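You operate a simulated robot arm through the tools that you are given. There is no shell and no other tool. Be economical: measure what you need, move in short steps, check, and stop when the job is done.

Carry out the task below with a simulated robot arm. There is one attempt and no reset: what you move stays moved.

## Task
Put the white roller on the green mat by the head cradle away on the narrow shelf of the tall rack. Then take the narrow ribbon roll and leave it on the low shelf of the gear bench. Then put the grey bracket from the green mat by the roller press on top of the flat mesh pouch. Keep to this order.
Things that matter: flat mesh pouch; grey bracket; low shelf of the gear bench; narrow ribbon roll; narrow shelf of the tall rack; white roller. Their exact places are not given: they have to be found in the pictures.

It is judged by the outcome, as a careful person would: the job done as asked, and still so three seconds after it is handed in. It fails if anything else is knocked over, pushed out of place, dropped, spilled or broken.

## Robot
A 6-joint arm with a fingered hand on a trunk, on a base that drives. Base frame: it is fixed to the floor where the robot stands at the start and does not move with it; the origin is under the middle of the robot, x ahead of it, y to its left, z up; the surface under the hand at the start is at about z = 840. Readings come in mm, degrees, newtons and seconds.
With the tool pointing down near the work surface it reaches from about 320 to 800 mm from the robot's upright axis, wherever it stands. Its first joint turns from -115.0 to 115.0 degrees. Places, roughly: grey bracket [750, 1000, 750]; low shelf of the gear bench [-1700, -100, 100]; narrow shelf of the tall rack (100x16 cm) [-1860, -3360, 1260]; white roller (3x3x12 cm) [800, -200, 900]. Payload 4 kg.
The TCP is the grasp point between the finger pads, 26 mm short of the fingertips. In the tool frame z runs along the fingers and y along their closing line. Largest opening 164 mm; the body of the gripper starts 73 mm behind the TCP. The gripper is a hand of 5 fingers: y runs from the thumb to the fingers, the wrist lies at [0, 0, -239] in the tool frame, and closing takes about 1.5 s.
Orientation is that of the tool frame in the base frame, as a unit quaternion [w, x, y, z]. With the fingers straight down and closing along the base's y, the tool's x points along the base's -x, its y along +y and its z along -z.

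## Interface
- The arm moves only by the tool servo_tool. Its argument "increments" is a list of rows, each an object (a shift or turn left out is 0, a gripper value left out holds the last) with "xyz": the shift along the tool's x, y, z in mm, a list of three; "rot": the turn, a rotation vector about the tool's x, y, z in degrees, a list of three. In form: [{"xyz": [tx, ty, tz], "rot": [wx, wy, wz]}, ...]. A call has 1 to 8 rows; each row shifts and turns the commanded pose from where the row before left it, along the tool's axes as they then stand. "grip" is the gripper command, from -1 (fully open) to 1 (shut), values between in proportion, set as the call begins (left out, the last holds). A row lasts 0.2 s, in which the tool goes at most 50 mm and 8.6 degrees; a call with a longer step from one row to the next is refused whole, and so is a gripper value outside its range. A pose out of reach is approached as far as the arm can. The call stops where the force on the tool passes 40 N (or 10 N more than at its start, if that is more) or the arm is blocked; 0.2 s more then pass. The fingers move at their own pace (about 45 mm/s each) and stop on an object; they squeeze with about 31 N. The grip force told is the motor's: it shows also when the fingers shut on nothing. Time passes only in rows, and 0.2 s behind the last, so rows that do not move let the fingers close. The reply holds the time, the measured pose of the TCP, the force on the tool along the base axes, the opening and the grip force, in the units named above and with some noise, with the torque about the TCP (base axes, N m) and any sound that the robot's microphone picked up.
- Cameras (640 x 400 px; columns grow to the right, rows downward): "scene" is now at [10.7, 209.5, 1766.6]; the picture's right is [0.33, -0.95, 0.00], its down [-0.76, -0.26, -0.59] and it looks along [0.56, 0.19, -0.81] (base axes); focal length 270 px, centre (320, 200). "wrist" rides on the gripper at [51, -70, -94] in the tool frame; the picture's right is [0.81, 0.59, 0.00], its down [-0.43, 0.60, -0.68] and it looks along [-0.40, 0.55, 0.74] (tool axes); focal length 270 px, centre (320, 200).
- capture(camera): a new picture of that camera. It takes no simulated time.
- slide_trunk(by): slides the trunk up (or, below 0, down) by that many mm; the arm and the scene camera ride with it, the base frame stays. It gives what a move gives, with no picture.
- drive_base(legs): drives the robot by 1 to 6 legs, each [ahead, left, turn to the left] in mm, mm and degrees, along the robot's own axes; the way and the turn of a leg run together, so that a leg with both is an arc; at most 1500 mm and 180 degrees a leg. The arm and the cameras ride along, it lands a little off, and it stops where it bumps. It gives what a move gives.
- curl_fingers(finger1, finger2, finger3, finger4, thumb_bend): sets how far each is bent, from 0 (flat) to 1 (curled in); at 0.3 the hand is open as for a grip, at 0.7 the pads meet at the TCP. One left out holds its place. A second passes; each finger stops where it meets its share of the squeeze, and holds until it gets a number again. A gripper value or a shape takes the hand back. It gives what a move gives, with no picture; readings hold the bend of each and the force on the fingers (four entries, about 0 where the hand has none), thumb and palm.
- preshape(shape): the hand has 5 fingers and takes this shape, open, in about a second: jaw (thumb against the fingers, like two jaws); tri (thumb and two fingers); tip (a fingertip pinch); poke (one finger out to press); point (the index stretched); flat (the hand flat); cup (the hand cupped); fist (a fist). The gripper value then closes the fingers along that shape, each until it touches; the sizes above hold for jaw. It gives what a move gives, with no picture.
- head_to(pan, tilt): turns the head with the scene camera to pan (to the left, within 155 degrees either way) and tilt (down, from -29 to 69), counted from straight ahead of the robot. It gives what a move gives.
- measure_at(camera, pixels): for up to 12 pixels [column, row] of the newest picture of that camera ("zoom" is the newest enlarged one), the place [x, y, z] in the base frame of the surface seen there, good to about 3 mm. It takes no simulated time.
- inspect(camera, box): a new picture of the part [left, top, right, bottom] of that camera's present view, enlarged. It takes no simulated time.
- hand_in(): hands the job in; it is judged then, once.

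Go step by step. Measure first, check grasps and placings, and put right what went wrong. The budget is 110 turns and 98 pictures, counting those below and the enlarged ones. Unless the task says otherwise, let go and move clear before handing in.

The tools are called after "Emit:" as a command line: name --argument value ..., lists and objects as JSON in quotes. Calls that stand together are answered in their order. servo_tool: Moves the arm, as the interface text tells. Its arguments: {"type":"object","properties":{"increments":{"type":"array","items":{"type":"object","properties":{"xyz":{"type":"array","items":{"type":"number"}},"rot":{"type":"array","items":{"type":"number"}}}}},"grip":{"type":"number"}},"required":["increments"]} The other tools are called the same way: slide_trunk (by) slides the trunk up or down; preshape (shape) gives the hand a shape; curl_fingers (finger1, finger2, finger3, finger4, thumb_bend) moves the fingers one by one; drive_base (legs) drives the base; head_to (pan, tilt) turns the head that bears the scene camera; capture (camera) takes a picture; measure_at (camera, pixels) gives the place of the surface under pixels of a picture; inspect (camera, box) takes an enlarged picture of a part of a camera's view; hand_in () hands the job in.

At the start:

```text
time_s: 0.0
ee_pos: [351.9, 389.8, 1114.2]
tcp_rot: [-0.001, 0.0, 1.0, 0.0]
ft_force: [0.3, 0.1, 0.1]
wrist_torque: [-0.01, 0.01, 0.03]
gripper_width: 163.9
grip_force: 0.1
shape: jaw
bend: [0.3, 0.3, 0.3, 0.3, 0.3]
finger forces: [0.0, 0.0, 0.1, 0.0, 0.1, 0.1]
trunk travel left (down, up): [-825.0, 165.0]
robot x, y, heading: [1.8, -2.3, 0.2]
head pan, tilt: [19.0, 53.6]
```

scene: 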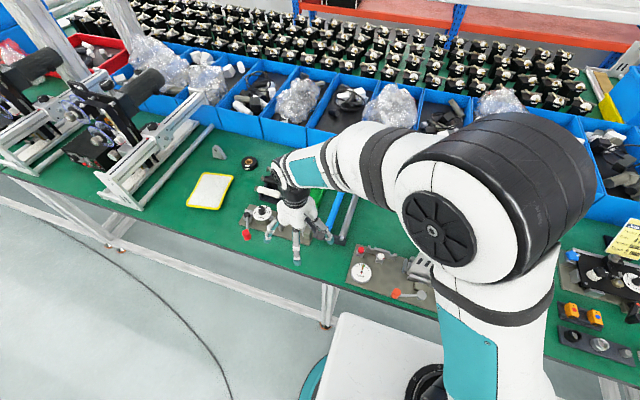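
wrist: 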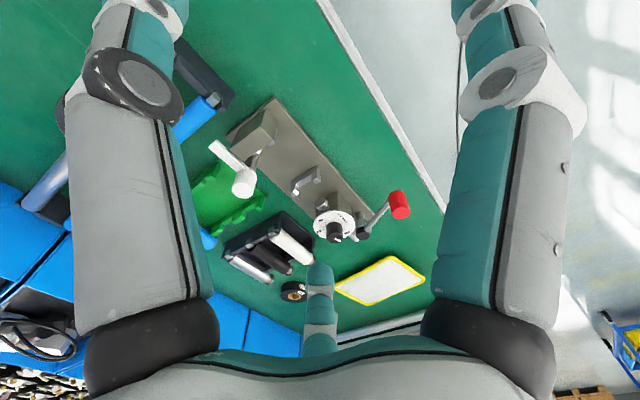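

The first picture shows the bench with a grey bracket near (219,152), a white/yellow pouch at (209,190) and the arm blocking the right part. I look to the right for the white roller and the rest.

Emit:
head_to --pan -25 --tilt 45

Emit:
inspect --camera "scene" --box '[320, 100, 640, 300]'

Emit:
capture --camera "scene"

```text
time_s: 1.1
ee_pos: [351.8, 389.0, 1113.3]
tcp_rot: [0.0, 0.0, 1.0, 0.0]
ft_force: [-0.5, -0.8, 0.1]
wrist_torque: [0.04, 0.0, -0.02]
gripper_width: 163.8
grip_force: 0.0
shape: jaw
bend: [0.3, 0.3, 0.3, 0.3, 0.3]
finger forces: [0.0, 0.0, 0.1, 0.0, 0.0, 0.0]
trunk travel left (down, up): [-825.0, 165.0]
robot x, y, heading: [1.6, 2.3, 0.2]
head pan, tilt: [-25.0, 45.0]
```

```text
2.00 times, centred on (480, 200) of scene
```

zoom: 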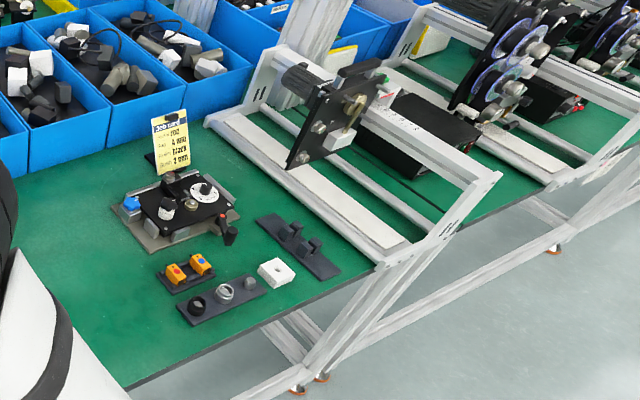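

```text
94 pictures are left
```

scene: 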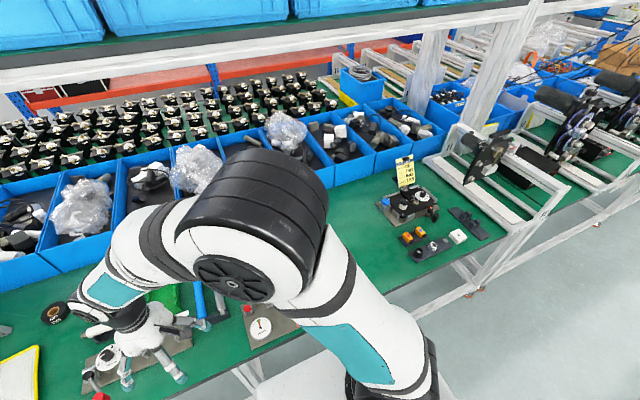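

The right end holds a fixture with a yellow sign, orange switches and a white block at (458,236), but the arm hides the middle. I zoom on the lower left and look through the wrist camera too.

Emit:
inspect --camera "wrist" --box '[160, 80, 440, 340]'

Emit:
measure_at --camera "zoom" --pixels '[[180, 230], [280, 380], [310, 480], [480, 460]]'

Emit:
measure_at --camera "scene" --pixels '[[458, 236], [421, 250], [410, 205], [466, 222], [260, 328], [55, 312]]'

Emit:
head_to --pan 35 --tilt 45

Emit:
capture --camera "scene"

```text
1.54 times, centred on (300, 210) of wrist
```

zoom: 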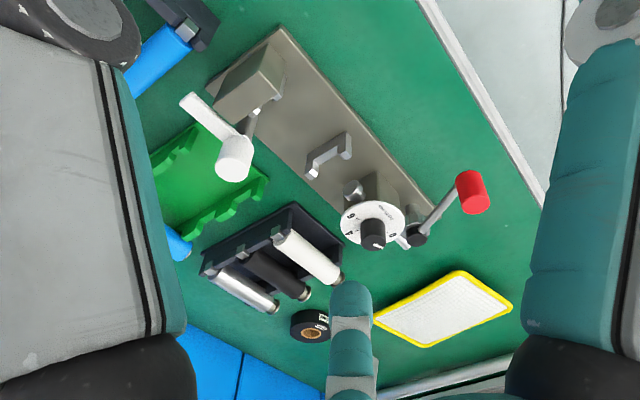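

```text
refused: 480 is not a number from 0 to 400
```

```text
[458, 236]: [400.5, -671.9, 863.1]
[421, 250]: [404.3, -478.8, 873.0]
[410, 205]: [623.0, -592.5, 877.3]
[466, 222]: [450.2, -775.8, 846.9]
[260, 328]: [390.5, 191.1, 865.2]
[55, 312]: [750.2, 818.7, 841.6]
```

```text
time_s: 2.4
ee_pos: [352.7, 388.7, 1116.1]
tcp_rot: [0.0, 0.0, 1.0, 0.0]
ft_force: [-0.5, -0.3, -0.4]
wrist_torque: [0.02, 0.02, 0.03]
gripper_width: 163.9
grip_force: 0.1
shape: jaw
bend: [0.3, 0.3, 0.3, 0.3, 0.3]
finger forces: [0.1, 0.0, 0.0, 0.0, 0.0, 0.0]
trunk travel left (down, up): [-825.0, 165.0]
robot x, y, heading: [-1.1, -0.6, 0.2]
head pan, tilt: [35.0, 45.0]
```

```text
92 pictures are left
```

scene: 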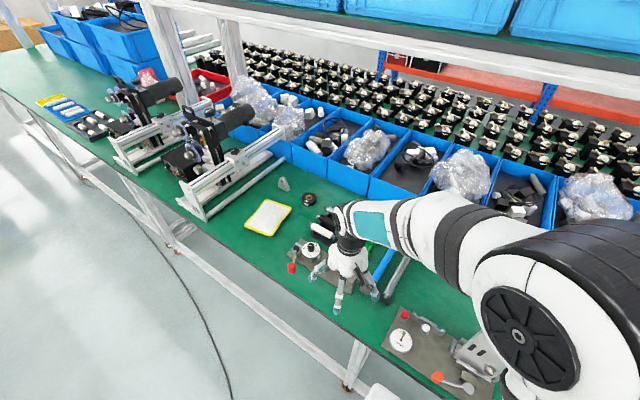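

The bracket is at (284,184), the flat mesh pouch at (267,217) and a small roll at (308,200). I measure them and then swing the arm aside to see the hidden part.

Emit:
measure_at --camera "scene" --pixels '[[284, 184], [267, 217], [308, 200], [325, 225], [60, 105], [95, 125], [325, 250]]'

Emit:
measure_at --camera "wrist" --pixels '[[260, 190], [300, 248], [288, 239], [260, 268], [292, 292], [345, 290], [420, 270], [207, 195], [300, 160]]'

Emit:
inspect --camera "scene" --box '[220, 150, 380, 250]'

Emit:
inspect --camera "scene" --box '[0, 60, 240, 210]'

```text
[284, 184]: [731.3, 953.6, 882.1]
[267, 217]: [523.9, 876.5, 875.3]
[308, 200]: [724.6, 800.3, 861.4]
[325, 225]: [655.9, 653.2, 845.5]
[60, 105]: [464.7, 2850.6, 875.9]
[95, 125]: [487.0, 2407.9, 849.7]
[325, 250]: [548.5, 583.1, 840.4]
```

```text
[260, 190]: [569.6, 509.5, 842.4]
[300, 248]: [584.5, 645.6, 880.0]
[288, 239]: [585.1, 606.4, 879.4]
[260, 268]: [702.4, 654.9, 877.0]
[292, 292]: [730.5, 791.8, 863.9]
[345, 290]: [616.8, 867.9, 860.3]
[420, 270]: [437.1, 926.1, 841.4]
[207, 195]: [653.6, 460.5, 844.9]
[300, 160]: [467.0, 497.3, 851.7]
```

```text
4.00 times, centred on (300, 200) of scene
```

zoom: 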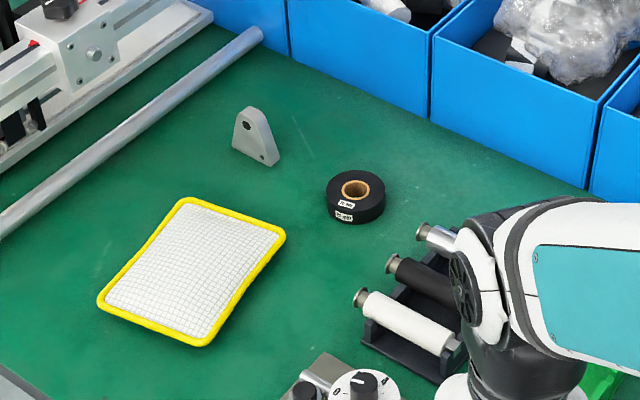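

```text
2.67 times, centred on (120, 135) of scene
```

zoom: 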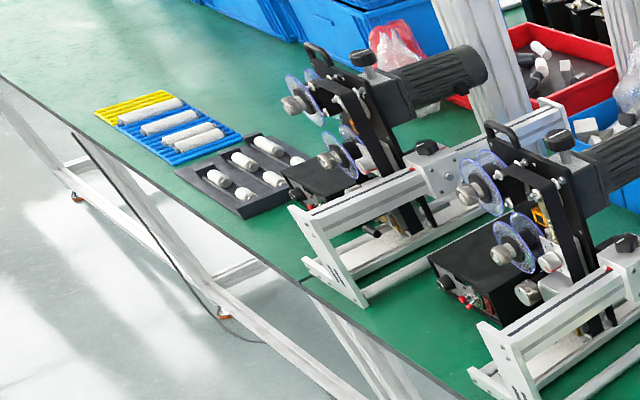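

The roll (308,200) is at about [725,800,861], and a cradle with silver, black and white rollers stands near [600,640]. To see the hidden region around [800,-200] I drive to the right and look left.

Emit:
drive_base --legs '[[0, -800, 0]]'

Emit:
head_to --pan 20 --tilt 40

Emit:
capture --camera "scene"

```text
time_s: 6.8
ee_pos: [352.3, -422.1, 1114.0]
tcp_rot: [-0.001, 0.002, 1.0, -0.001]
ft_force: [-0.3, 0.2, 0.1]
wrist_torque: [0.02, 0.0, -0.03]
gripper_width: 163.9
grip_force: 0.1
shape: jaw
bend: [0.3, 0.3, 0.3, 0.3, 0.3]
finger forces: [0.1, 0.0, 0.1, 0.1, 0.0, 0.0]
trunk travel left (down, up): [-825.0, 165.0]
robot x, y, heading: [-1.2, -814.3, -0.2]
head pan, tilt: [35.0, 45.0]
```

```text
time_s: 7.5
ee_pos: [352.5, -423.4, 1115.0]
tcp_rot: [0.0, 0.002, 1.0, 0.001]
ft_force: [0.0, -0.6, -0.2]
wrist_torque: [0.01, -0.01, 0.02]
gripper_width: 163.9
grip_force: 0.0
shape: jaw
bend: [0.3, 0.3, 0.3, 0.3, 0.3]
finger forces: [0.0, 0.1, 0.0, 0.0, 0.0, 0.0]
trunk travel left (down, up): [-825.0, 165.0]
robot x, y, heading: [-1.1, -813.6, -0.1]
head pan, tilt: [20.0, 40.0]
```

```text
89 pictures are left
```

scene: 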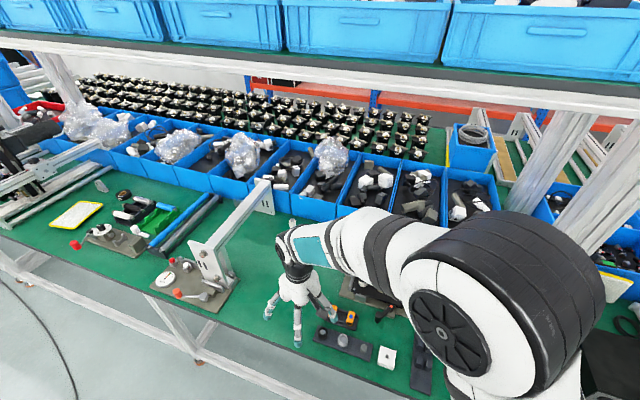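

I zoom on the middle part between the press (200,270) and the bins for a white roller near [800,-200].

Emit:
inspect --camera "scene" --box '[180, 150, 340, 250]'

Emit:
inspect --camera "scene" --box '[40, 160, 240, 285]'

Emit:
measure_at --camera "scene" --pixels '[[280, 222], [200, 270], [320, 310], [388, 356]]'

Emit:
inspect --camera "wrist" --box '[160, 80, 480, 300]'

```text
4.00 times, centred on (260, 200) of scene
```

zoom: 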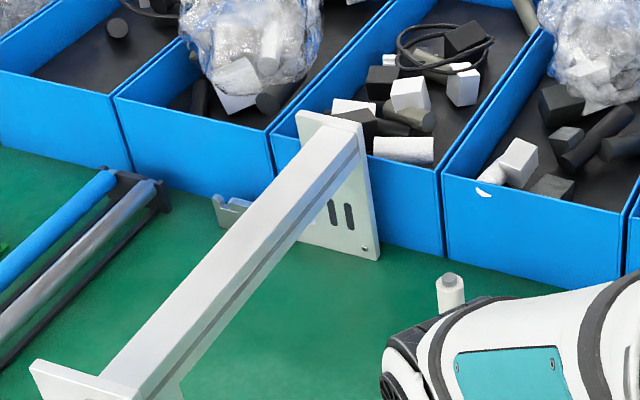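

```text
3.20 times, centred on (140, 222) of scene
```

zoom: 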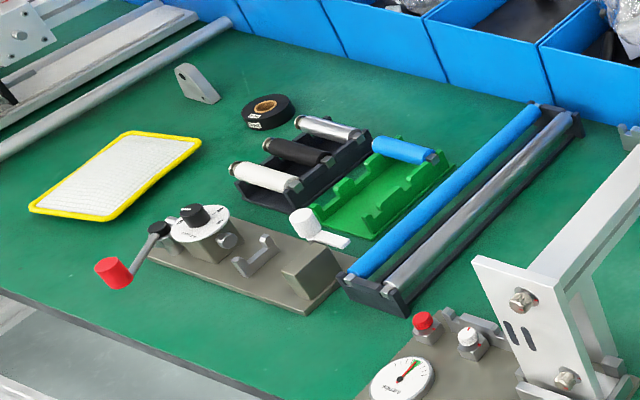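

```text
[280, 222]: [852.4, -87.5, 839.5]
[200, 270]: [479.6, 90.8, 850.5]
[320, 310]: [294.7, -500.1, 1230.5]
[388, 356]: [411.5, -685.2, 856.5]
```

```text
1.82 times, centred on (320, 190) of wrist
```

zoom: 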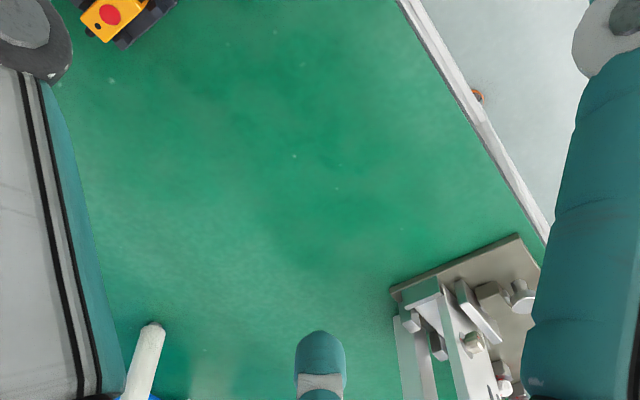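

A standing white roller shows at zoom (450,285) of the scene and at zoom (148,345) of the wrist view. I measure it, and look behind for the rack and the gear bench.

Emit:
measure_at --camera "zoom" --pixels '[[150, 328], [145, 345], [138, 365], [132, 385]]'

Emit:
measure_at --camera "scene" --pixels '[[292, 221], [292, 224], [291, 219], [260, 215], [230, 215]]'

Emit:
head_to --pan 140 --tilt 25

Emit:
capture --camera "scene"

Emit:
head_to --pan -145 --tilt 15

Emit:
capture --camera "scene"

```text
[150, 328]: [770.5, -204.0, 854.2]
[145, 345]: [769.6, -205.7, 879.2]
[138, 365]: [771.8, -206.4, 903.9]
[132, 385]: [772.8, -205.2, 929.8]
```

```text
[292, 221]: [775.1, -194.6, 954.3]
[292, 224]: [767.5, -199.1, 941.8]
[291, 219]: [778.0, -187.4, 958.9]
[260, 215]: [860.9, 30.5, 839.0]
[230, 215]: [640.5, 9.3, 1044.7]
```

```text
time_s: 9.5
ee_pos: [352.3, -423.1, 1114.0]
tcp_rot: [0.001, 0.001, 1.0, 0.0]
ft_force: [0.1, 0.2, 0.5]
wrist_torque: [0.03, -0.04, -0.03]
gripper_width: 163.8
grip_force: 0.1
shape: jaw
bend: [0.3, 0.3, 0.3, 0.3, 0.3]
finger forces: [0.0, 0.0, 0.1, 0.0, 0.0, 0.1]
trunk travel left (down, up): [-825.0, 165.0]
robot x, y, heading: [-1.4, -809.4, -0.0]
head pan, tilt: [140.0, 25.0]
```

```text
85 pictures are left
```

scene: 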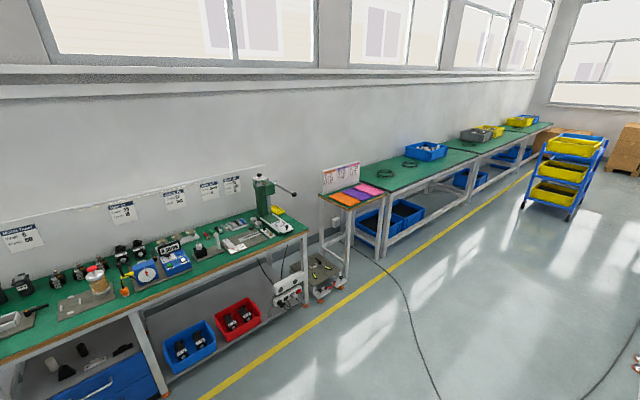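

```text
time_s: 13.4
ee_pos: [351.8, -421.8, 1113.1]
tcp_rot: [0.0, 0.002, 1.0, 0.0]
ft_force: [-0.1, -0.5, -0.4]
wrist_torque: [-0.01, 0.0, 0.0]
gripper_width: 164.1
grip_force: 0.1
shape: jaw
bend: [0.3, 0.3, 0.3, 0.3, 0.3]
finger forces: [0.0, 0.1, 0.0, 0.0, 0.0, 0.0]
trunk travel left (down, up): [-825.0, 165.0]
robot x, y, heading: [0.3, -813.2, -0.2]
head pan, tilt: [-145.0, 15.0]
```

```text
84 pictures are left
```

scene: 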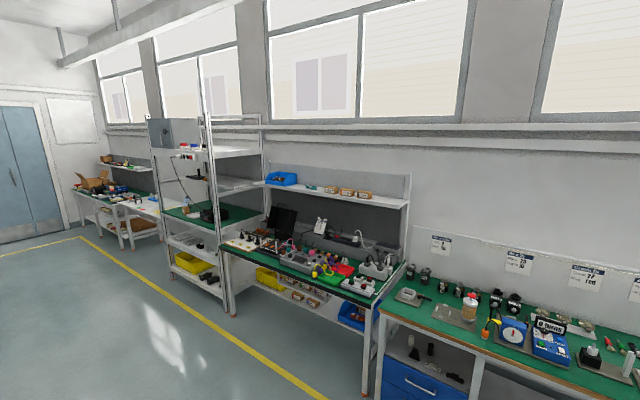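

The roller stands at about [783,-195], top ≈960. Before choosing a grasp I look at the rack at (200,190) up close.

Emit:
inspect --camera "scene" --box '[130, 90, 290, 320]'

Emit:
measure_at --camera "scene" --pixels '[[185, 153], [232, 150], [200, 178], [238, 185], [215, 205], [200, 248], [195, 220], [188, 265], [262, 205], [155, 200]]'

```text
1.74 times, centred on (210, 205) of scene
```

zoom: 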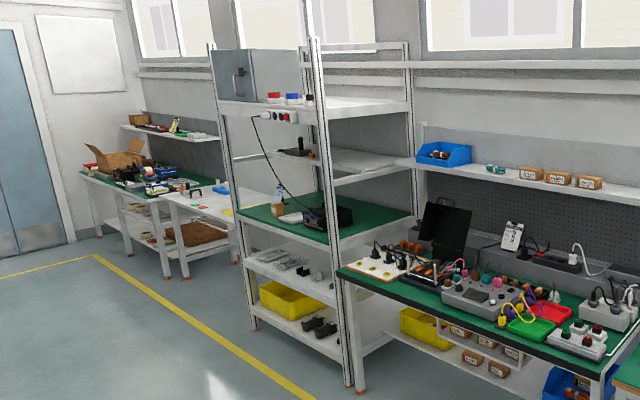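

```text
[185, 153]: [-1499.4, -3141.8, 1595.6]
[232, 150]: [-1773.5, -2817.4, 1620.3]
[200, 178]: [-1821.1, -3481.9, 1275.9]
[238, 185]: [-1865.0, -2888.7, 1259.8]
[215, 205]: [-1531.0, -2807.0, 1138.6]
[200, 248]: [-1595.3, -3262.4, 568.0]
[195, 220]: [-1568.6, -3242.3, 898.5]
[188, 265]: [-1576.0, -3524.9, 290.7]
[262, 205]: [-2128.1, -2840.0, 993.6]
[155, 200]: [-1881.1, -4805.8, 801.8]
```

The narrow shelf is the one at (238,185): z≈1260, x≈-1865, with a shelf above at z≈1600, so the roller should be held with a level hand. I bring the tool in front of the robot and lift a bit first.

Emit:
servo_tool --increments '[{"xyz": [-40, -45, -10]}, {"xyz": [-40, -45, -10]}, {"xyz": [-40, -45, -10]}, {"xyz": [0, -48, 0]}, {"xyz": [0, -48, 0]}, {"xyz": [0, -48, 0]}, {"xyz": [0, -48, 0]}, {"xyz": [0, -48, 0]}]'

Emit:
head_to --pan 10 --tilt 25

Emit:
capture --camera "scene"

```text
refused: row 1 steps farther than a row can; nothing moved
```

```text
time_s: 15.8
ee_pos: [351.4, -423.1, 1115.0]
tcp_rot: [0.0, 0.001, 1.0, 0.0]
ft_force: [0.7, -0.1, 0.1]
wrist_torque: [-0.01, 0.01, 0.01]
gripper_width: 163.8
grip_force: 0.0
shape: jaw
bend: [0.3, 0.3, 0.3, 0.3, 0.3]
finger forces: [0.0, 0.1, 0.0, 0.0, 0.0, 0.1]
trunk travel left (down, up): [-825.0, 165.0]
robot x, y, heading: [3.5, -809.4, -0.0]
head pan, tilt: [10.0, 25.0]
```

```text
82 pictures are left
```

scene: 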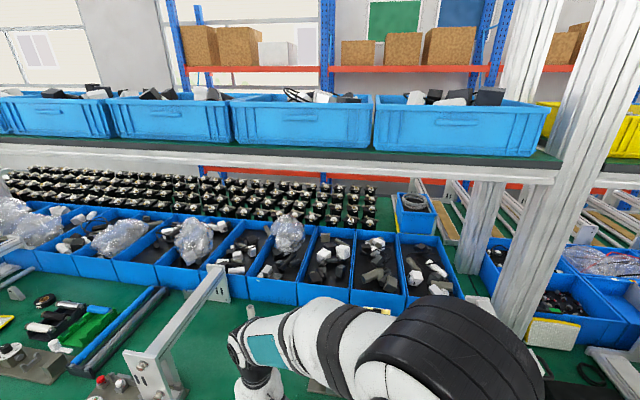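

Upper shelf edge runs along row ~160; I measure that and bin rims, and redo the refused move with shorter rows.

Emit:
measure_at --camera "scene" --pixels '[[200, 158], [300, 165], [260, 272], [320, 288], [320, 270], [250, 315]]'

Emit:
servo_tool --increments '[{"xyz": [-25, -35, -10]}, {"xyz": [-25, -35, -10]}, {"xyz": [-25, -35, -10]}, {"xyz": [-25, -35, -10]}, {"xyz": [0, -48, 0]}, {"xyz": [0, -48, 0]}, {"xyz": [0, -48, 0]}, {"xyz": [0, -48, 0]}]'

```text
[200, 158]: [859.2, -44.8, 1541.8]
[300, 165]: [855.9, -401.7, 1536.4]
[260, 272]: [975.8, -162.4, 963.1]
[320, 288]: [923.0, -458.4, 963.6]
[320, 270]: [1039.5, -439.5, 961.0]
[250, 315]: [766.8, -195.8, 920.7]
```

```text
time_s: 17.6
ee_pos: [451.3, -756.2, 1155.2]
tcp_rot: [-0.001, 0.001, 1.0, 0.001]
ft_force: [-0.6, -0.9, -1.1]
wrist_torque: [0.0, -0.02, -0.01]
gripper_width: 164.3
grip_force: 0.0
shape: jaw
bend: [0.3, 0.3, 0.3, 0.3, 0.3]
finger forces: [0.0, 0.0, 0.0, 0.0, 0.0, 0.0]
trunk travel left (down, up): [-825.0, 165.0]
robot x, y, heading: [3.4, -807.8, -0.3]
head pan, tilt: [10.0, 25.0]
```

There is plenty of room (upper shelf at z≈1540). I drive left until the tool is at y≈-195, then go forward and level the hand.

Emit:
drive_base --legs '[[0, 560, 0]]'

Emit:
servo_tool --increments '[{"xyz": [-25, 0, 0], "rot": [0, -8, 0]}, {"xyz": [-25, 0, 0], "rot": [0, -8, 0]}, {"xyz": [-25, 0, 0], "rot": [0, -8, 0]}, {"xyz": [-20, 0, 0], "rot": [0, -8, 0]}, {"xyz": [-20, 0, 0], "rot": [0, -8, 0]}, {"xyz": [0, 0, 0], "rot": [0, -8, 0]}]'

```text
time_s: 20.8
ee_pos: [452.0, -201.0, 1154.7]
tcp_rot: [0.0, -0.001, 1.0, 0.0]
ft_force: [0.0, 0.7, 0.3]
wrist_torque: [-0.01, -0.04, -0.01]
gripper_width: 164.0
grip_force: 0.0
shape: jaw
bend: [0.3, 0.3, 0.3, 0.3, 0.3]
finger forces: [0.0, 0.0, 0.0, 0.1, 0.1, 0.0]
trunk travel left (down, up): [-825.0, 165.0]
robot x, y, heading: [0.7, -256.7, -0.2]
head pan, tilt: [10.0, 25.0]
```

```text
time_s: 22.2
ee_pos: [552.0, -211.4, 1178.0]
tcp_rot: [0.34, 0.009, 0.94, -0.021]
ft_force: [0.9, 0.0, 1.1]
wrist_torque: [-0.02, 0.02, -0.01]
gripper_width: 163.9
grip_force: 0.0
shape: jaw
bend: [0.3, 0.3, 0.3, 0.3, 0.3]
finger forces: [0.1, 0.0, 0.1, 0.0, 0.0, 0.0]
out of reach, approached as far as the arm can: row 5, 6
trunk travel left (down, up): [-825.0, 165.0]
robot x, y, heading: [2.3, -260.7, 0.2]
head pan, tilt: [10.0, 25.0]
```

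Rows 5 and 6 hit a reach limit (wrist too close to the robot). I move forward 150 mm and then turn more.

Emit:
servo_tool --increments '[{"xyz": [-29, 0, 24]}, {"xyz": [-29, 0, 24]}, {"xyz": [-29, 0, 24]}, {"xyz": [-29, 0, 24]}]'

Emit:
capture --camera "wrist"

Emit:
capture --camera "scene"

```text
time_s: 23.2
ee_pos: [706.8, -202.6, 1202.9]
tcp_rot: [0.405, -0.001, 0.914, 0.0]
ft_force: [-0.4, 0.2, 0.0]
wrist_torque: [-0.01, -0.03, -0.03]
gripper_width: 164.2
grip_force: 0.0
shape: jaw
bend: [0.3, 0.3, 0.3, 0.3, 0.3]
finger forces: [0.0, 0.1, 0.1, 0.0, 0.0, 0.1]
trunk travel left (down, up): [-825.0, 165.0]
robot x, y, heading: [0.1, -259.3, 0.1]
head pan, tilt: [10.0, 25.0]
```

```text
81 pictures are left
```

wrist: 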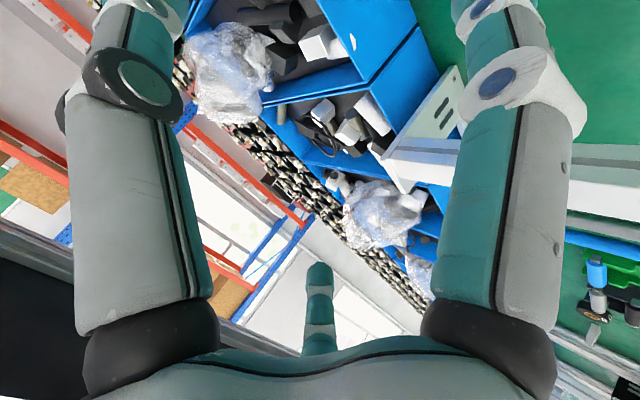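

```text
80 pictures are left
```

scene: 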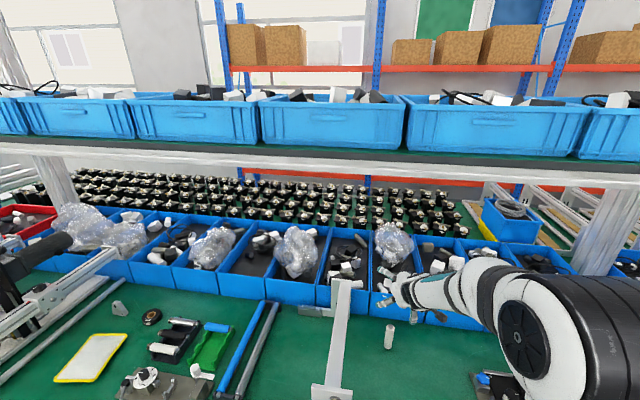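

The roller is clear at (389,335). I measure it exactly and level the hand.

Emit:
measure_at --camera "scene" --pixels '[[388, 327], [389, 334], [389, 342], [384, 335], [393, 335], [330, 310], [345, 285]]'

Emit:
servo_tool --increments '[{"rot": [0, -8.4, 0]}, {"rot": [0, -8.4, 0]}, {"rot": [0, -8.4, 0]}, {"rot": [0, -8.4, 0]}, {"rot": [0, -8.4, 0]}]'

```text
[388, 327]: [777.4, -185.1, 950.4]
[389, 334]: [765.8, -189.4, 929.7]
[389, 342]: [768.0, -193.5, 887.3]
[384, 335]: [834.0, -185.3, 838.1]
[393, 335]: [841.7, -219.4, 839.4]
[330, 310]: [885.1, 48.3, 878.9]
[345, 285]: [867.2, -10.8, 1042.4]
```

```text
time_s: 24.4
ee_pos: [702.3, -157.2, 1209.1]
tcp_rot: [0.707, 0.003, 0.707, -0.003]
ft_force: [-0.5, -0.1, 0.4]
wrist_torque: [0.01, -0.02, -0.02]
gripper_width: 164.0
grip_force: 0.1
shape: jaw
bend: [0.3, 0.3, 0.3, 0.3, 0.3]
finger forces: [0.0, 0.1, 0.0, 0.0, 0.0, 0.0]
out of reach, approached as far as the arm can: row 2, 3, 4, 5
trunk travel left (down, up): [-825.0, 165.0]
robot x, y, heading: [0.6, -259.2, 0.1]
head pan, tilt: [10.0, 25.0]
```

Hand is level at y=-157. I check how the arm lies before sinking the trunk.

Emit:
head_to --pan -25 --tilt 45

Emit:
capture --camera "scene"

```text
time_s: 25.4
ee_pos: [701.1, -158.1, 1210.6]
tcp_rot: [0.706, 0.003, 0.708, -0.003]
ft_force: [0.3, 0.8, 0.2]
wrist_torque: [0.01, 0.01, 0.03]
gripper_width: 164.2
grip_force: 0.1
shape: jaw
bend: [0.3, 0.3, 0.3, 0.3, 0.3]
finger forces: [0.0, 0.1, 0.0, 0.0, 0.0, 0.0]
trunk travel left (down, up): [-825.0, 165.0]
robot x, y, heading: [-1.0, -262.2, 0.3]
head pan, tilt: [-25.0, 45.0]
```

```text
79 pictures are left
```

scene: 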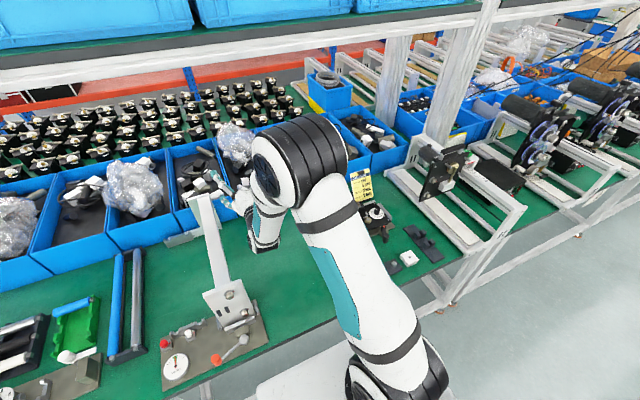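

The arm is elbow-up, so I'll tilt the hand to about 25° downward, which suits it better, and descend with the arm.

Emit:
servo_tool --increments '[{"rot": [0, 8.4, 0]}, {"rot": [0, 8.4, 0]}, {"rot": [0, 8.4, 0]}, {"xyz": [45, 0, 0]}, {"xyz": [45, 0, 0]}]'

```text
time_s: 26.6
ee_pos: [663.7, -158.7, 1127.6]
tcp_rot: [0.535, 0.0, 0.845, 0.0]
ft_force: [0.6, 0.2, 0.5]
wrist_torque: [0.01, 0.02, -0.01]
gripper_width: 164.0
grip_force: 0.0
shape: jaw
bend: [0.3, 0.3, 0.3, 0.3, 0.3]
finger forces: [0.0, 0.0, 0.0, 0.0, 0.1, 0.0]
trunk travel left (down, up): [-825.0, 165.0]
robot x, y, heading: [0.4, -259.2, 0.2]
head pan, tilt: [-25.0, 45.0]
```

Pose follows now (25° below level). I descend to z≈912 while shifting to y≈-193, staying 100 mm in front of the roller.

Emit:
servo_tool --increments '[{"xyz": [38.9, -7, 18.4]}, {"xyz": [38.9, -7, 18.4]}, {"xyz": [38.9, -7, 18.4]}, {"xyz": [38.9, -7, 18.4]}, {"xyz": [38.9, -7, 18.4]}]'

Emit:
capture --camera "wrist"

Emit:
head_to --pan 0 --tilt 45

Emit:
capture --camera "scene"

```text
time_s: 27.8
ee_pos: [658.9, -158.4, 916.8]
tcp_rot: [0.538, 0.002, 0.843, -0.004]
ft_force: [-5.7, 0.3, 14.8]
wrist_torque: [-0.34, 0.55, -0.15]
gripper_width: 163.2
grip_force: 0.0
shape: jaw
bend: [0.37, 0.3, 0.3, 0.3, 0.3]
finger forces: [15.0, 0.1, 0.0, 0.0, 0.0, 0.0]
out of reach, approached as far as the arm can: row 2, 3, 4, 5
trunk travel left (down, up): [-825.0, 165.0]
robot x, y, heading: [-1.2, -255.2, 0.0]
head pan, tilt: [-25.0, 45.0]
```

```text
78 pictures are left
```

wrist: 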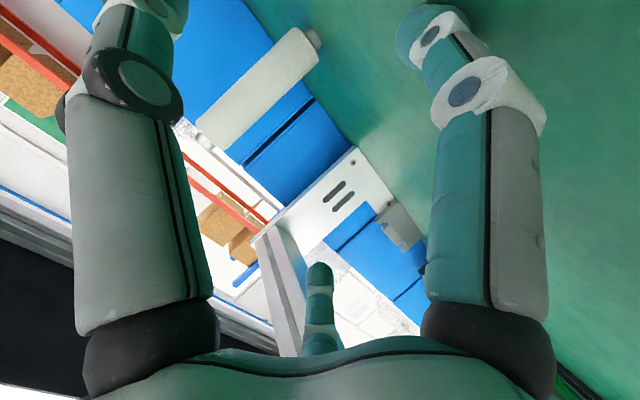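

```text
time_s: 28.7
ee_pos: [658.1, -158.7, 916.0]
tcp_rot: [0.537, 0.003, 0.844, -0.005]
ft_force: [-7.0, 0.7, 17.2]
wrist_torque: [-0.35, 0.61, -0.21]
gripper_width: 162.9
grip_force: 0.0
shape: jaw
bend: [0.37, 0.3, 0.3, 0.3, 0.3]
finger forces: [17.7, 0.0, 0.0, 0.0, 0.1, 0.0]
trunk travel left (down, up): [-825.0, 165.0]
robot x, y, heading: [0.1, -259.1, 0.1]
head pan, tilt: [0.0, 45.0]
```

```text
77 pictures are left
```

scene: 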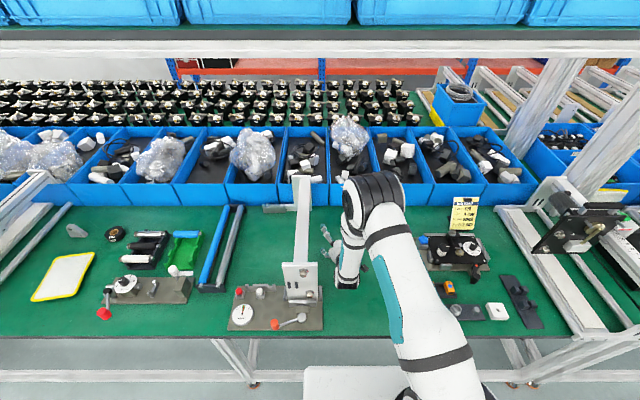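

The lowest finger touches the bench (15 N) and y stays at -158 (the arm can't swing its wrist further in). I raise 30 mm, then shift the base right instead.

Emit:
servo_tool --increments '[{"xyz": [-27, 0, -13]}, {"xyz": [0, 0, 0]}]'

Emit:
drive_base --legs '[[0, -35, 0]]'

Emit:
capture --camera "wrist"

```text
time_s: 29.3
ee_pos: [659.7, -156.2, 943.2]
tcp_rot: [0.535, 0.001, 0.845, -0.003]
ft_force: [0.8, 1.0, -0.4]
wrist_torque: [0.03, -0.02, -0.02]
gripper_width: 163.8
grip_force: 0.0
shape: jaw
bend: [0.3, 0.3, 0.3, 0.3, 0.3]
finger forces: [0.0, 0.0, 0.0, 0.0, 0.0, 0.1]
trunk travel left (down, up): [-825.0, 165.0]
robot x, y, heading: [2.5, -259.6, 0.1]
head pan, tilt: [0.0, 45.0]
```

```text
time_s: 30.2
ee_pos: [657.9, -193.8, 943.9]
tcp_rot: [0.536, 0.002, 0.844, -0.002]
ft_force: [0.4, -0.1, -0.9]
wrist_torque: [0.01, 0.02, 0.03]
gripper_width: 163.6
grip_force: 0.1
shape: jaw
bend: [0.3, 0.3, 0.3, 0.3, 0.3]
finger forces: [0.0, 0.1, 0.0, 0.1, 0.1, 0.1]
trunk travel left (down, up): [-825.0, 165.0]
robot x, y, heading: [-2.8, -293.7, -0.2]
head pan, tilt: [0.0, 45.0]
```

```text
76 pictures are left
```

wrist: 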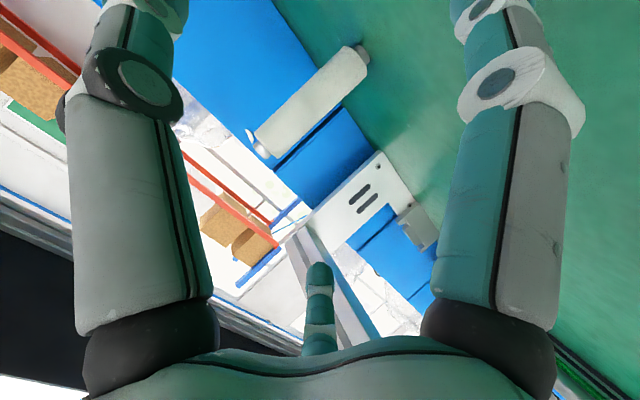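

The roller lies between thumb and fingers in the wrist view. I measure it once more, then go forward 122 mm and slightly down.

Emit:
measure_at --camera "wrist" --pixels '[[315, 95], [340, 70], [285, 130], [362, 52]]'

Emit:
servo_tool --increments '[{"xyz": [-13.5, 0, 39]}, {"xyz": [-13.5, 0, 39]}, {"xyz": [-13.5, 0, 39]}]'

Emit:
capture --camera "wrist"

```text
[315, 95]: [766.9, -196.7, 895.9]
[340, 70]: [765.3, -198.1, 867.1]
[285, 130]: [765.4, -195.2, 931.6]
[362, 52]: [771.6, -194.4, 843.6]
```

```text
time_s: 31.0
ee_pos: [781.9, -193.9, 930.8]
tcp_rot: [0.535, 0.003, 0.845, -0.005]
ft_force: [-1.6, -0.3, 5.1]
wrist_torque: [-0.14, 0.25, 0.01]
gripper_width: 163.8
grip_force: 0.0
shape: jaw
bend: [0.31, 0.3, 0.3, 0.3, 0.3]
finger forces: [5.2, 0.0, 0.1, 0.0, 0.0, 0.1]
trunk travel left (down, up): [-825.0, 165.0]
robot x, y, heading: [-0.7, -295.7, -0.1]
head pan, tilt: [0.0, 45.0]
```

```text
75 pictures are left
```

wrist: 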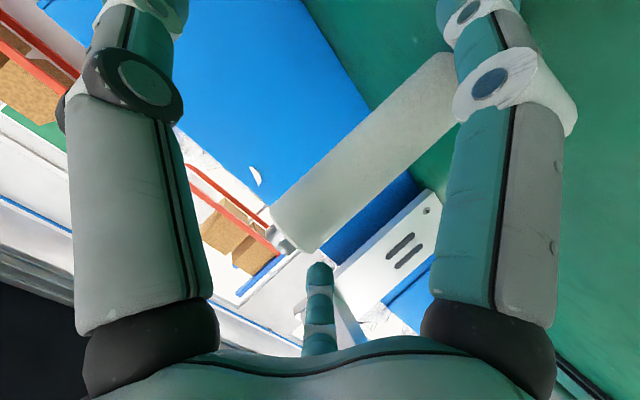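

The roller is well inside the hand; a fingertip barely touches the bench, so I raise 5 mm and close.

Emit:
servo_tool --increments '[{"xyz": [-5, 0, -2]}]'

Emit:
servo_tool --grip 1 --increments '[{}, {}, {}, {}, {}, {}, {}, {}]'

Emit:
capture --camera "wrist"

```text
time_s: 31.4
ee_pos: [780.7, -192.6, 935.0]
tcp_rot: [0.535, 0.004, 0.845, -0.006]
ft_force: [-0.1, 0.0, 0.5]
wrist_torque: [0.01, -0.04, -0.02]
gripper_width: 163.6
grip_force: 0.0
shape: jaw
bend: [0.3, 0.3, 0.3, 0.3, 0.3]
finger forces: [0.1, 0.0, 0.1, 0.1, 0.0, 0.0]
trunk travel left (down, up): [-825.0, 165.0]
robot x, y, heading: [0.4, -292.1, -0.2]
head pan, tilt: [0.0, 45.0]
```

```text
time_s: 33.2
ee_pos: [781.3, -192.7, 935.3]
tcp_rot: [0.535, 0.005, 0.845, -0.006]
ft_force: [-0.2, 0.0, 0.8]
wrist_torque: [0.02, 0.05, -0.02]
gripper_width: 21.2
grip_force: 0.0
shape: jaw
bend: [0.44, 0.44, 0.55, 0.65, 0.7]
finger forces: [0.5, 1.1, 0.1, 0.1, 0.0, 0.1]
trunk travel left (down, up): [-825.0, 165.0]
robot x, y, heading: [-0.2, -294.0, 0.1]
head pan, tilt: [0.0, 45.0]
```

```text
74 pictures are left
```

wrist: 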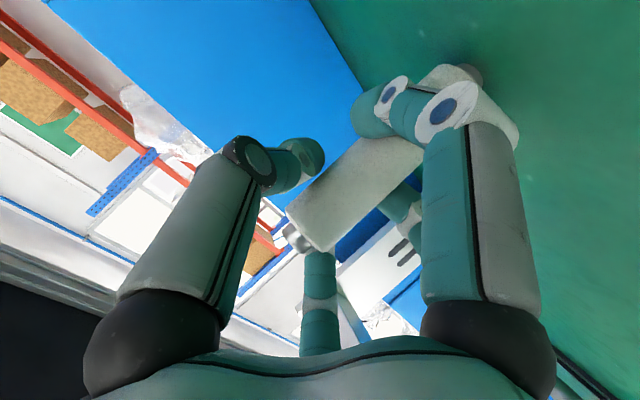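

Fingers are still closing and forces are nearly 0; I wait more.

Emit:
servo_tool --increments '[{}, {}, {}, {}, {}]'

Emit:
capture --camera "wrist"

```text
time_s: 34.4
ee_pos: [781.8, -193.1, 935.4]
tcp_rot: [0.535, 0.004, 0.845, -0.006]
ft_force: [-0.4, -0.5, -0.9]
wrist_torque: [-0.01, -0.01, 0.0]
gripper_width: 5.0
grip_force: 30.5
shape: jaw
bend: [0.85, 0.85, 0.8, 0.71, 0.7]
finger forces: [4.5, 0.0, 0.1, 0.0, 0.1, 0.0]
trunk travel left (down, up): [-825.0, 165.0]
robot x, y, heading: [-0.9, -292.8, 0.1]
head pan, tilt: [0.0, 45.0]
```

```text
73 pictures are left
```

wrist: 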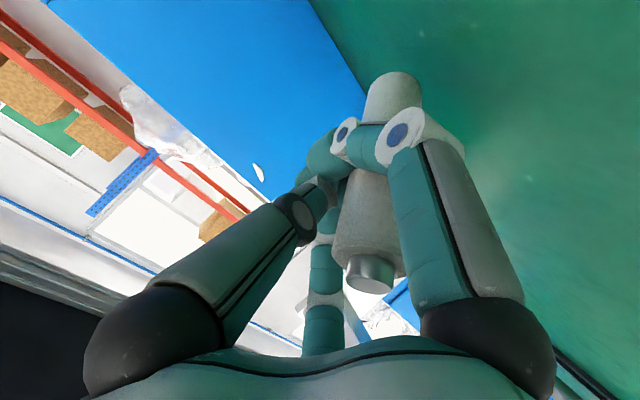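

The hand shut to 5 mm and the roller leans; the grip is uncertain. I look from the scene camera.

Emit:
inspect --camera "scene" --box '[290, 200, 410, 300]'

Emit:
inspect --camera "wrist" --box '[220, 50, 500, 340]'

Emit:
measure_at --camera "wrist" --pixels '[[393, 95], [370, 210], [370, 275], [340, 135], [395, 135]]'

```text
4.00 times, centred on (350, 250) of scene
```

zoom: 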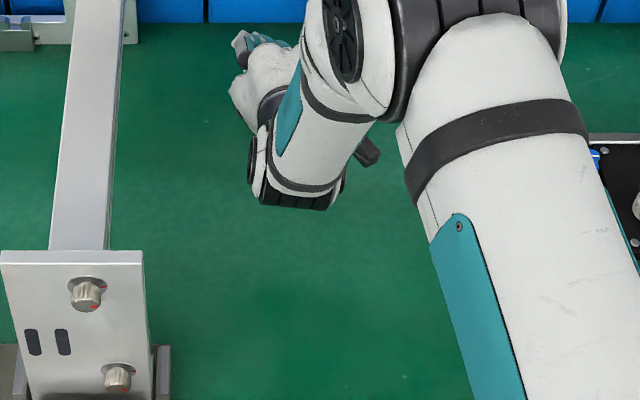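

```text
1.38 times, centred on (360, 195) of wrist
```

zoom: 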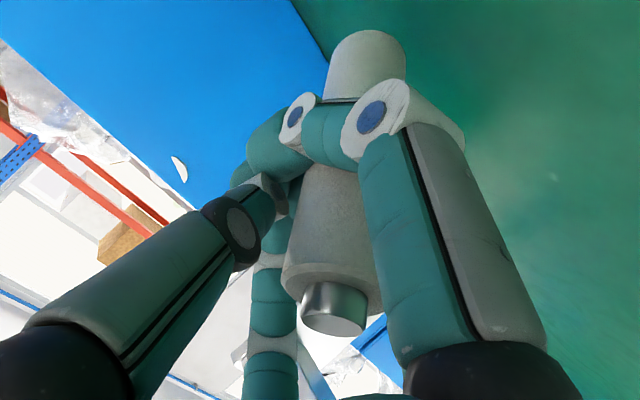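

```text
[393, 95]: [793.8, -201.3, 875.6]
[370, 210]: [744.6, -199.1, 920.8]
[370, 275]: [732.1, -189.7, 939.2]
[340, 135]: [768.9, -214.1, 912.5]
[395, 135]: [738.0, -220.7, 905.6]
```

The roller is tipped with its top toward the palm, fingers around its middle. I test with a tiny lift of 10 mm and look whether it follows.

Emit:
servo_tool --increments '[{"xyz": [-9, 0, -4.3]}, {}]'

Emit:
capture --camera "wrist"

```text
time_s: 35.0
ee_pos: [780.1, -193.0, 945.5]
tcp_rot: [0.535, 0.004, 0.845, -0.006]
ft_force: [-0.2, -0.1, -1.5]
wrist_torque: [0.01, -0.01, -0.02]
gripper_width: 5.3
grip_force: 31.5
shape: jaw
bend: [0.85, 0.85, 0.8, 0.71, 0.7]
finger forces: [4.6, 0.1, 0.1, 0.0, 0.0, 0.1]
trunk travel left (down, up): [-825.0, 165.0]
robot x, y, heading: [0.3, -293.6, 0.2]
head pan, tilt: [0.0, 45.0]
```

```text
70 pictures are left
```

wrist: 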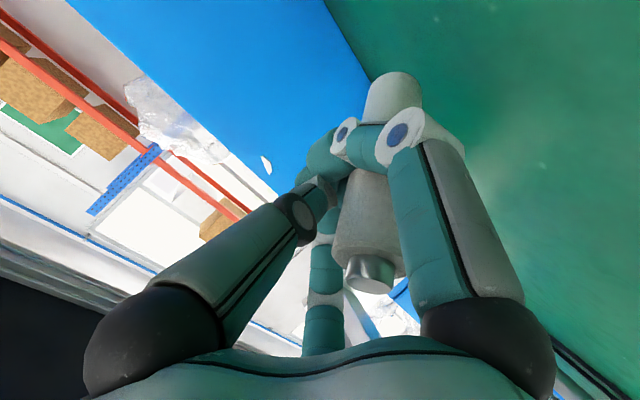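

The roller follows the hand: it is held nearly along the tool axis, by digits that close radially. That pose is bad for the shelf, so I lift 60 mm, turn the tool down by ~45° so the roller stands upright, and set it back down for a better grasp.

Emit:
servo_tool --increments '[{"xyz": [-18, 0, -9]}, {"xyz": [-18, 0, -9]}, {"xyz": [-18, 0, -9]}, {"rot": [0, 5, 0]}, {"rot": [0, 7, 0]}, {"rot": [0, 7, 0]}, {"rot": [0, 7, 0]}, {"rot": [0, 7, 0]}]'

Emit:
servo_tool --increments '[{"rot": [0, 5, 0]}, {"rot": [0, 7, 0]}, {}]'

Emit:
capture --camera "wrist"

Emit:
capture --camera "scene"

```text
time_s: 36.8
ee_pos: [783.3, -202.1, 1006.7]
tcp_rot: [0.331, 0.007, 0.943, -0.022]
ft_force: [-1.0, -0.7, -1.3]
wrist_torque: [0.0, -0.07, -0.01]
gripper_width: 5.0
grip_force: 31.0
shape: jaw
bend: [0.85, 0.85, 0.8, 0.71, 0.7]
finger forces: [4.2, 0.1, 0.1, 0.0, 0.0, 0.0]
out of reach, approached as far as the arm can: row 8
trunk travel left (down, up): [-825.0, 165.0]
robot x, y, heading: [-0.7, -293.5, 0.1]
head pan, tilt: [0.0, 45.0]
```

```text
time_s: 37.6
ee_pos: [784.1, -207.2, 1007.2]
tcp_rot: [0.251, 0.015, 0.968, -0.03]
ft_force: [0.1, -1.0, -1.1]
wrist_torque: [0.05, -0.04, 0.0]
gripper_width: 5.3
grip_force: 31.1
shape: jaw
bend: [0.85, 0.85, 0.8, 0.71, 0.7]
finger forces: [4.1, 0.1, 0.1, 0.0, 0.0, 0.0]
out of reach, approached as far as the arm can: row 2
trunk travel left (down, up): [-825.0, 165.0]
robot x, y, heading: [0.9, -294.1, -0.2]
head pan, tilt: [0.0, 45.0]
```

```text
69 pictures are left
```

wrist: 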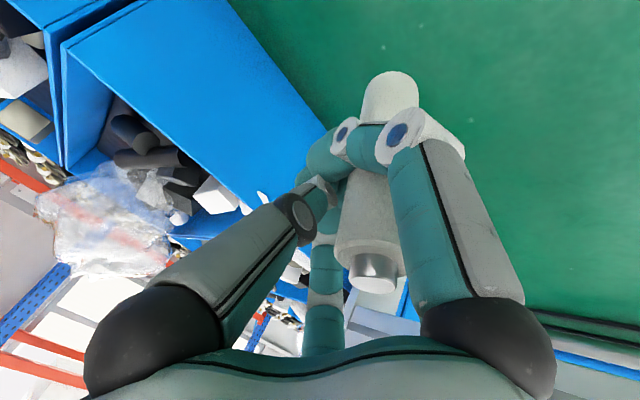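

```text
68 pictures are left
```

scene: 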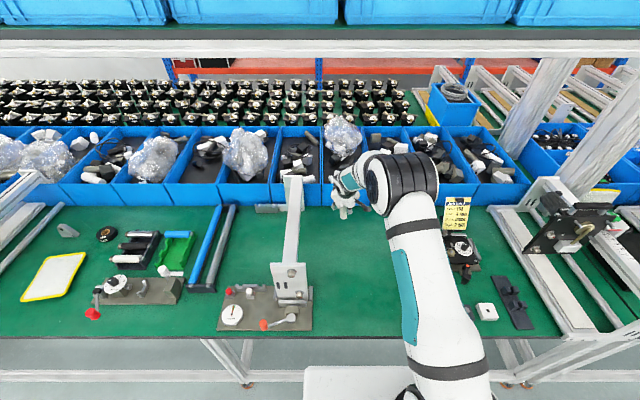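

The hold is stable. I measure the roller's axis at its lower end (390,90) and spindle end (372,270).

Emit:
inspect --camera "scene" --box '[315, 140, 395, 240]'

Emit:
measure_at --camera "wrist" --pixels '[[392, 80], [390, 95], [370, 205], [365, 235], [374, 280]]'

Emit:
measure_at --camera "scene" --pixels '[[344, 218], [344, 212], [344, 205], [337, 200]]'

```text
4.00 times, centred on (355, 190) of scene
```

zoom: 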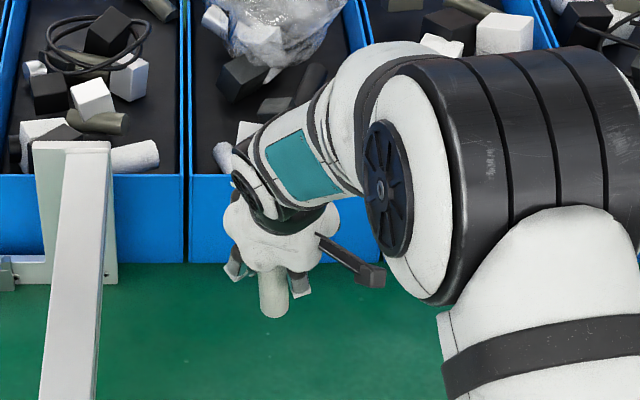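

```text
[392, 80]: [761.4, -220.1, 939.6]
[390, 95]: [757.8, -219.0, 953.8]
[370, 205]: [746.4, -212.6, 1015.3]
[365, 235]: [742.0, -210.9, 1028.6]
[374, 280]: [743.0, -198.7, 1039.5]
```

```text
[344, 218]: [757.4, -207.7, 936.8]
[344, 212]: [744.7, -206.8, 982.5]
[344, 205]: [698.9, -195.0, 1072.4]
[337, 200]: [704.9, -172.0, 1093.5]
```

The roller is ~11° off upright in x and 5° in y, partly due to the reach limit. I move back 60 mm and turn 11° further.

Emit:
servo_tool --increments '[{"xyz": [26, 0, -14.5]}, {"xyz": [26, 0, -14.5]}, {}]'

Emit:
servo_tool --increments '[{"rot": [0, 5, 0]}, {"rot": [0, 5, 0]}, {}]'

Emit:
capture --camera "wrist"

Emit:
measure_at --camera "wrist" --pixels '[[392, 80], [390, 95], [370, 205], [365, 235], [374, 280]]'

```text
time_s: 38.4
ee_pos: [724.6, -206.2, 1010.4]
tcp_rot: [0.229, 0.011, 0.973, -0.021]
ft_force: [0.2, 0.4, -0.6]
wrist_torque: [0.02, -0.01, 0.0]
gripper_width: 5.2
grip_force: 31.0
shape: jaw
bend: [0.85, 0.85, 0.8, 0.71, 0.7]
finger forces: [4.1, 0.0, 0.0, 0.0, 0.0, 0.1]
trunk travel left (down, up): [-825.0, 165.0]
robot x, y, heading: [-1.6, -290.8, -0.3]
head pan, tilt: [0.0, 45.0]
```

```text
time_s: 39.2
ee_pos: [723.2, -205.4, 1010.9]
tcp_rot: [0.143, 0.013, 0.989, -0.019]
ft_force: [-0.4, -0.3, -1.0]
wrist_torque: [-0.02, -0.02, 0.0]
gripper_width: 5.3
grip_force: 30.8
shape: jaw
bend: [0.85, 0.85, 0.8, 0.71, 0.7]
finger forces: [4.0, 0.1, 0.0, 0.0, 0.0, 0.1]
trunk travel left (down, up): [-825.0, 165.0]
robot x, y, heading: [-1.8, -294.3, 0.1]
head pan, tilt: [0.0, 45.0]
```

```text
66 pictures are left
```

wrist: 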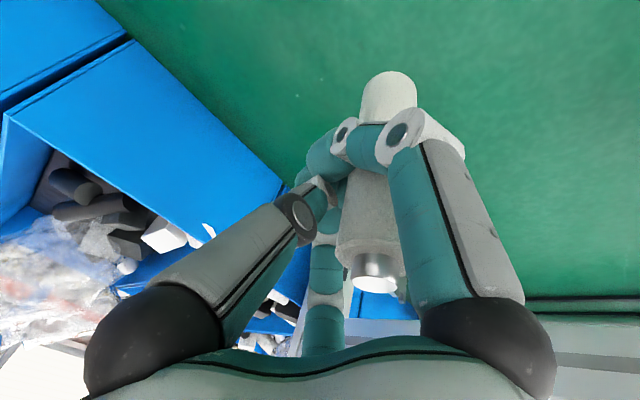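

```text
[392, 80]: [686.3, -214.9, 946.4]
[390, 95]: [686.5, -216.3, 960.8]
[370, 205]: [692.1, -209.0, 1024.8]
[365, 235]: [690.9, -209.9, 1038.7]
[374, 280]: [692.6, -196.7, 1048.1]
```

Nearly upright (about 4° each way). I correct both and lower by 75 mm.

Emit:
servo_tool --increments '[{"rot": [-4, -3.5, 0]}, {"xyz": [0, 0, 25]}, {"xyz": [0, 0, 25]}, {"xyz": [0, 0, 20]}, {}]'

Emit:
capture --camera "wrist"

Emit:
measure_at --camera "wrist" --pixels '[[392, 78], [390, 95], [370, 205], [365, 235], [374, 280]]'

```text
time_s: 40.4
ee_pos: [747.5, -203.9, 943.8]
tcp_rot: [0.175, 0.007, 0.984, 0.016]
ft_force: [0.0, -0.4, -0.7]
wrist_torque: [-0.01, -0.02, 0.03]
gripper_width: 5.0
grip_force: 31.1
shape: jaw
bend: [0.85, 0.85, 0.8, 0.71, 0.7]
finger forces: [4.2, 0.1, 0.1, 0.1, 0.1, 0.0]
trunk travel left (down, up): [-825.0, 165.0]
robot x, y, heading: [-0.7, -298.5, 0.1]
head pan, tilt: [0.0, 45.0]
```

```text
65 pictures are left
```

wrist: 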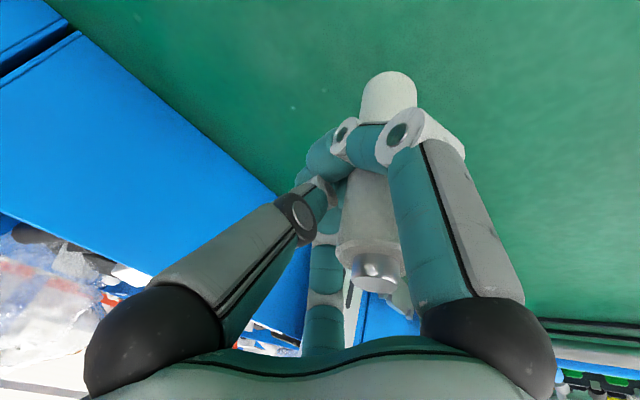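

```text
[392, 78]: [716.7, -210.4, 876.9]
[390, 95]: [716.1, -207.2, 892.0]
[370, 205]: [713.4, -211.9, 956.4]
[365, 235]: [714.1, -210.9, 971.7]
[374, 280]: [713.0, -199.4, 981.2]
```

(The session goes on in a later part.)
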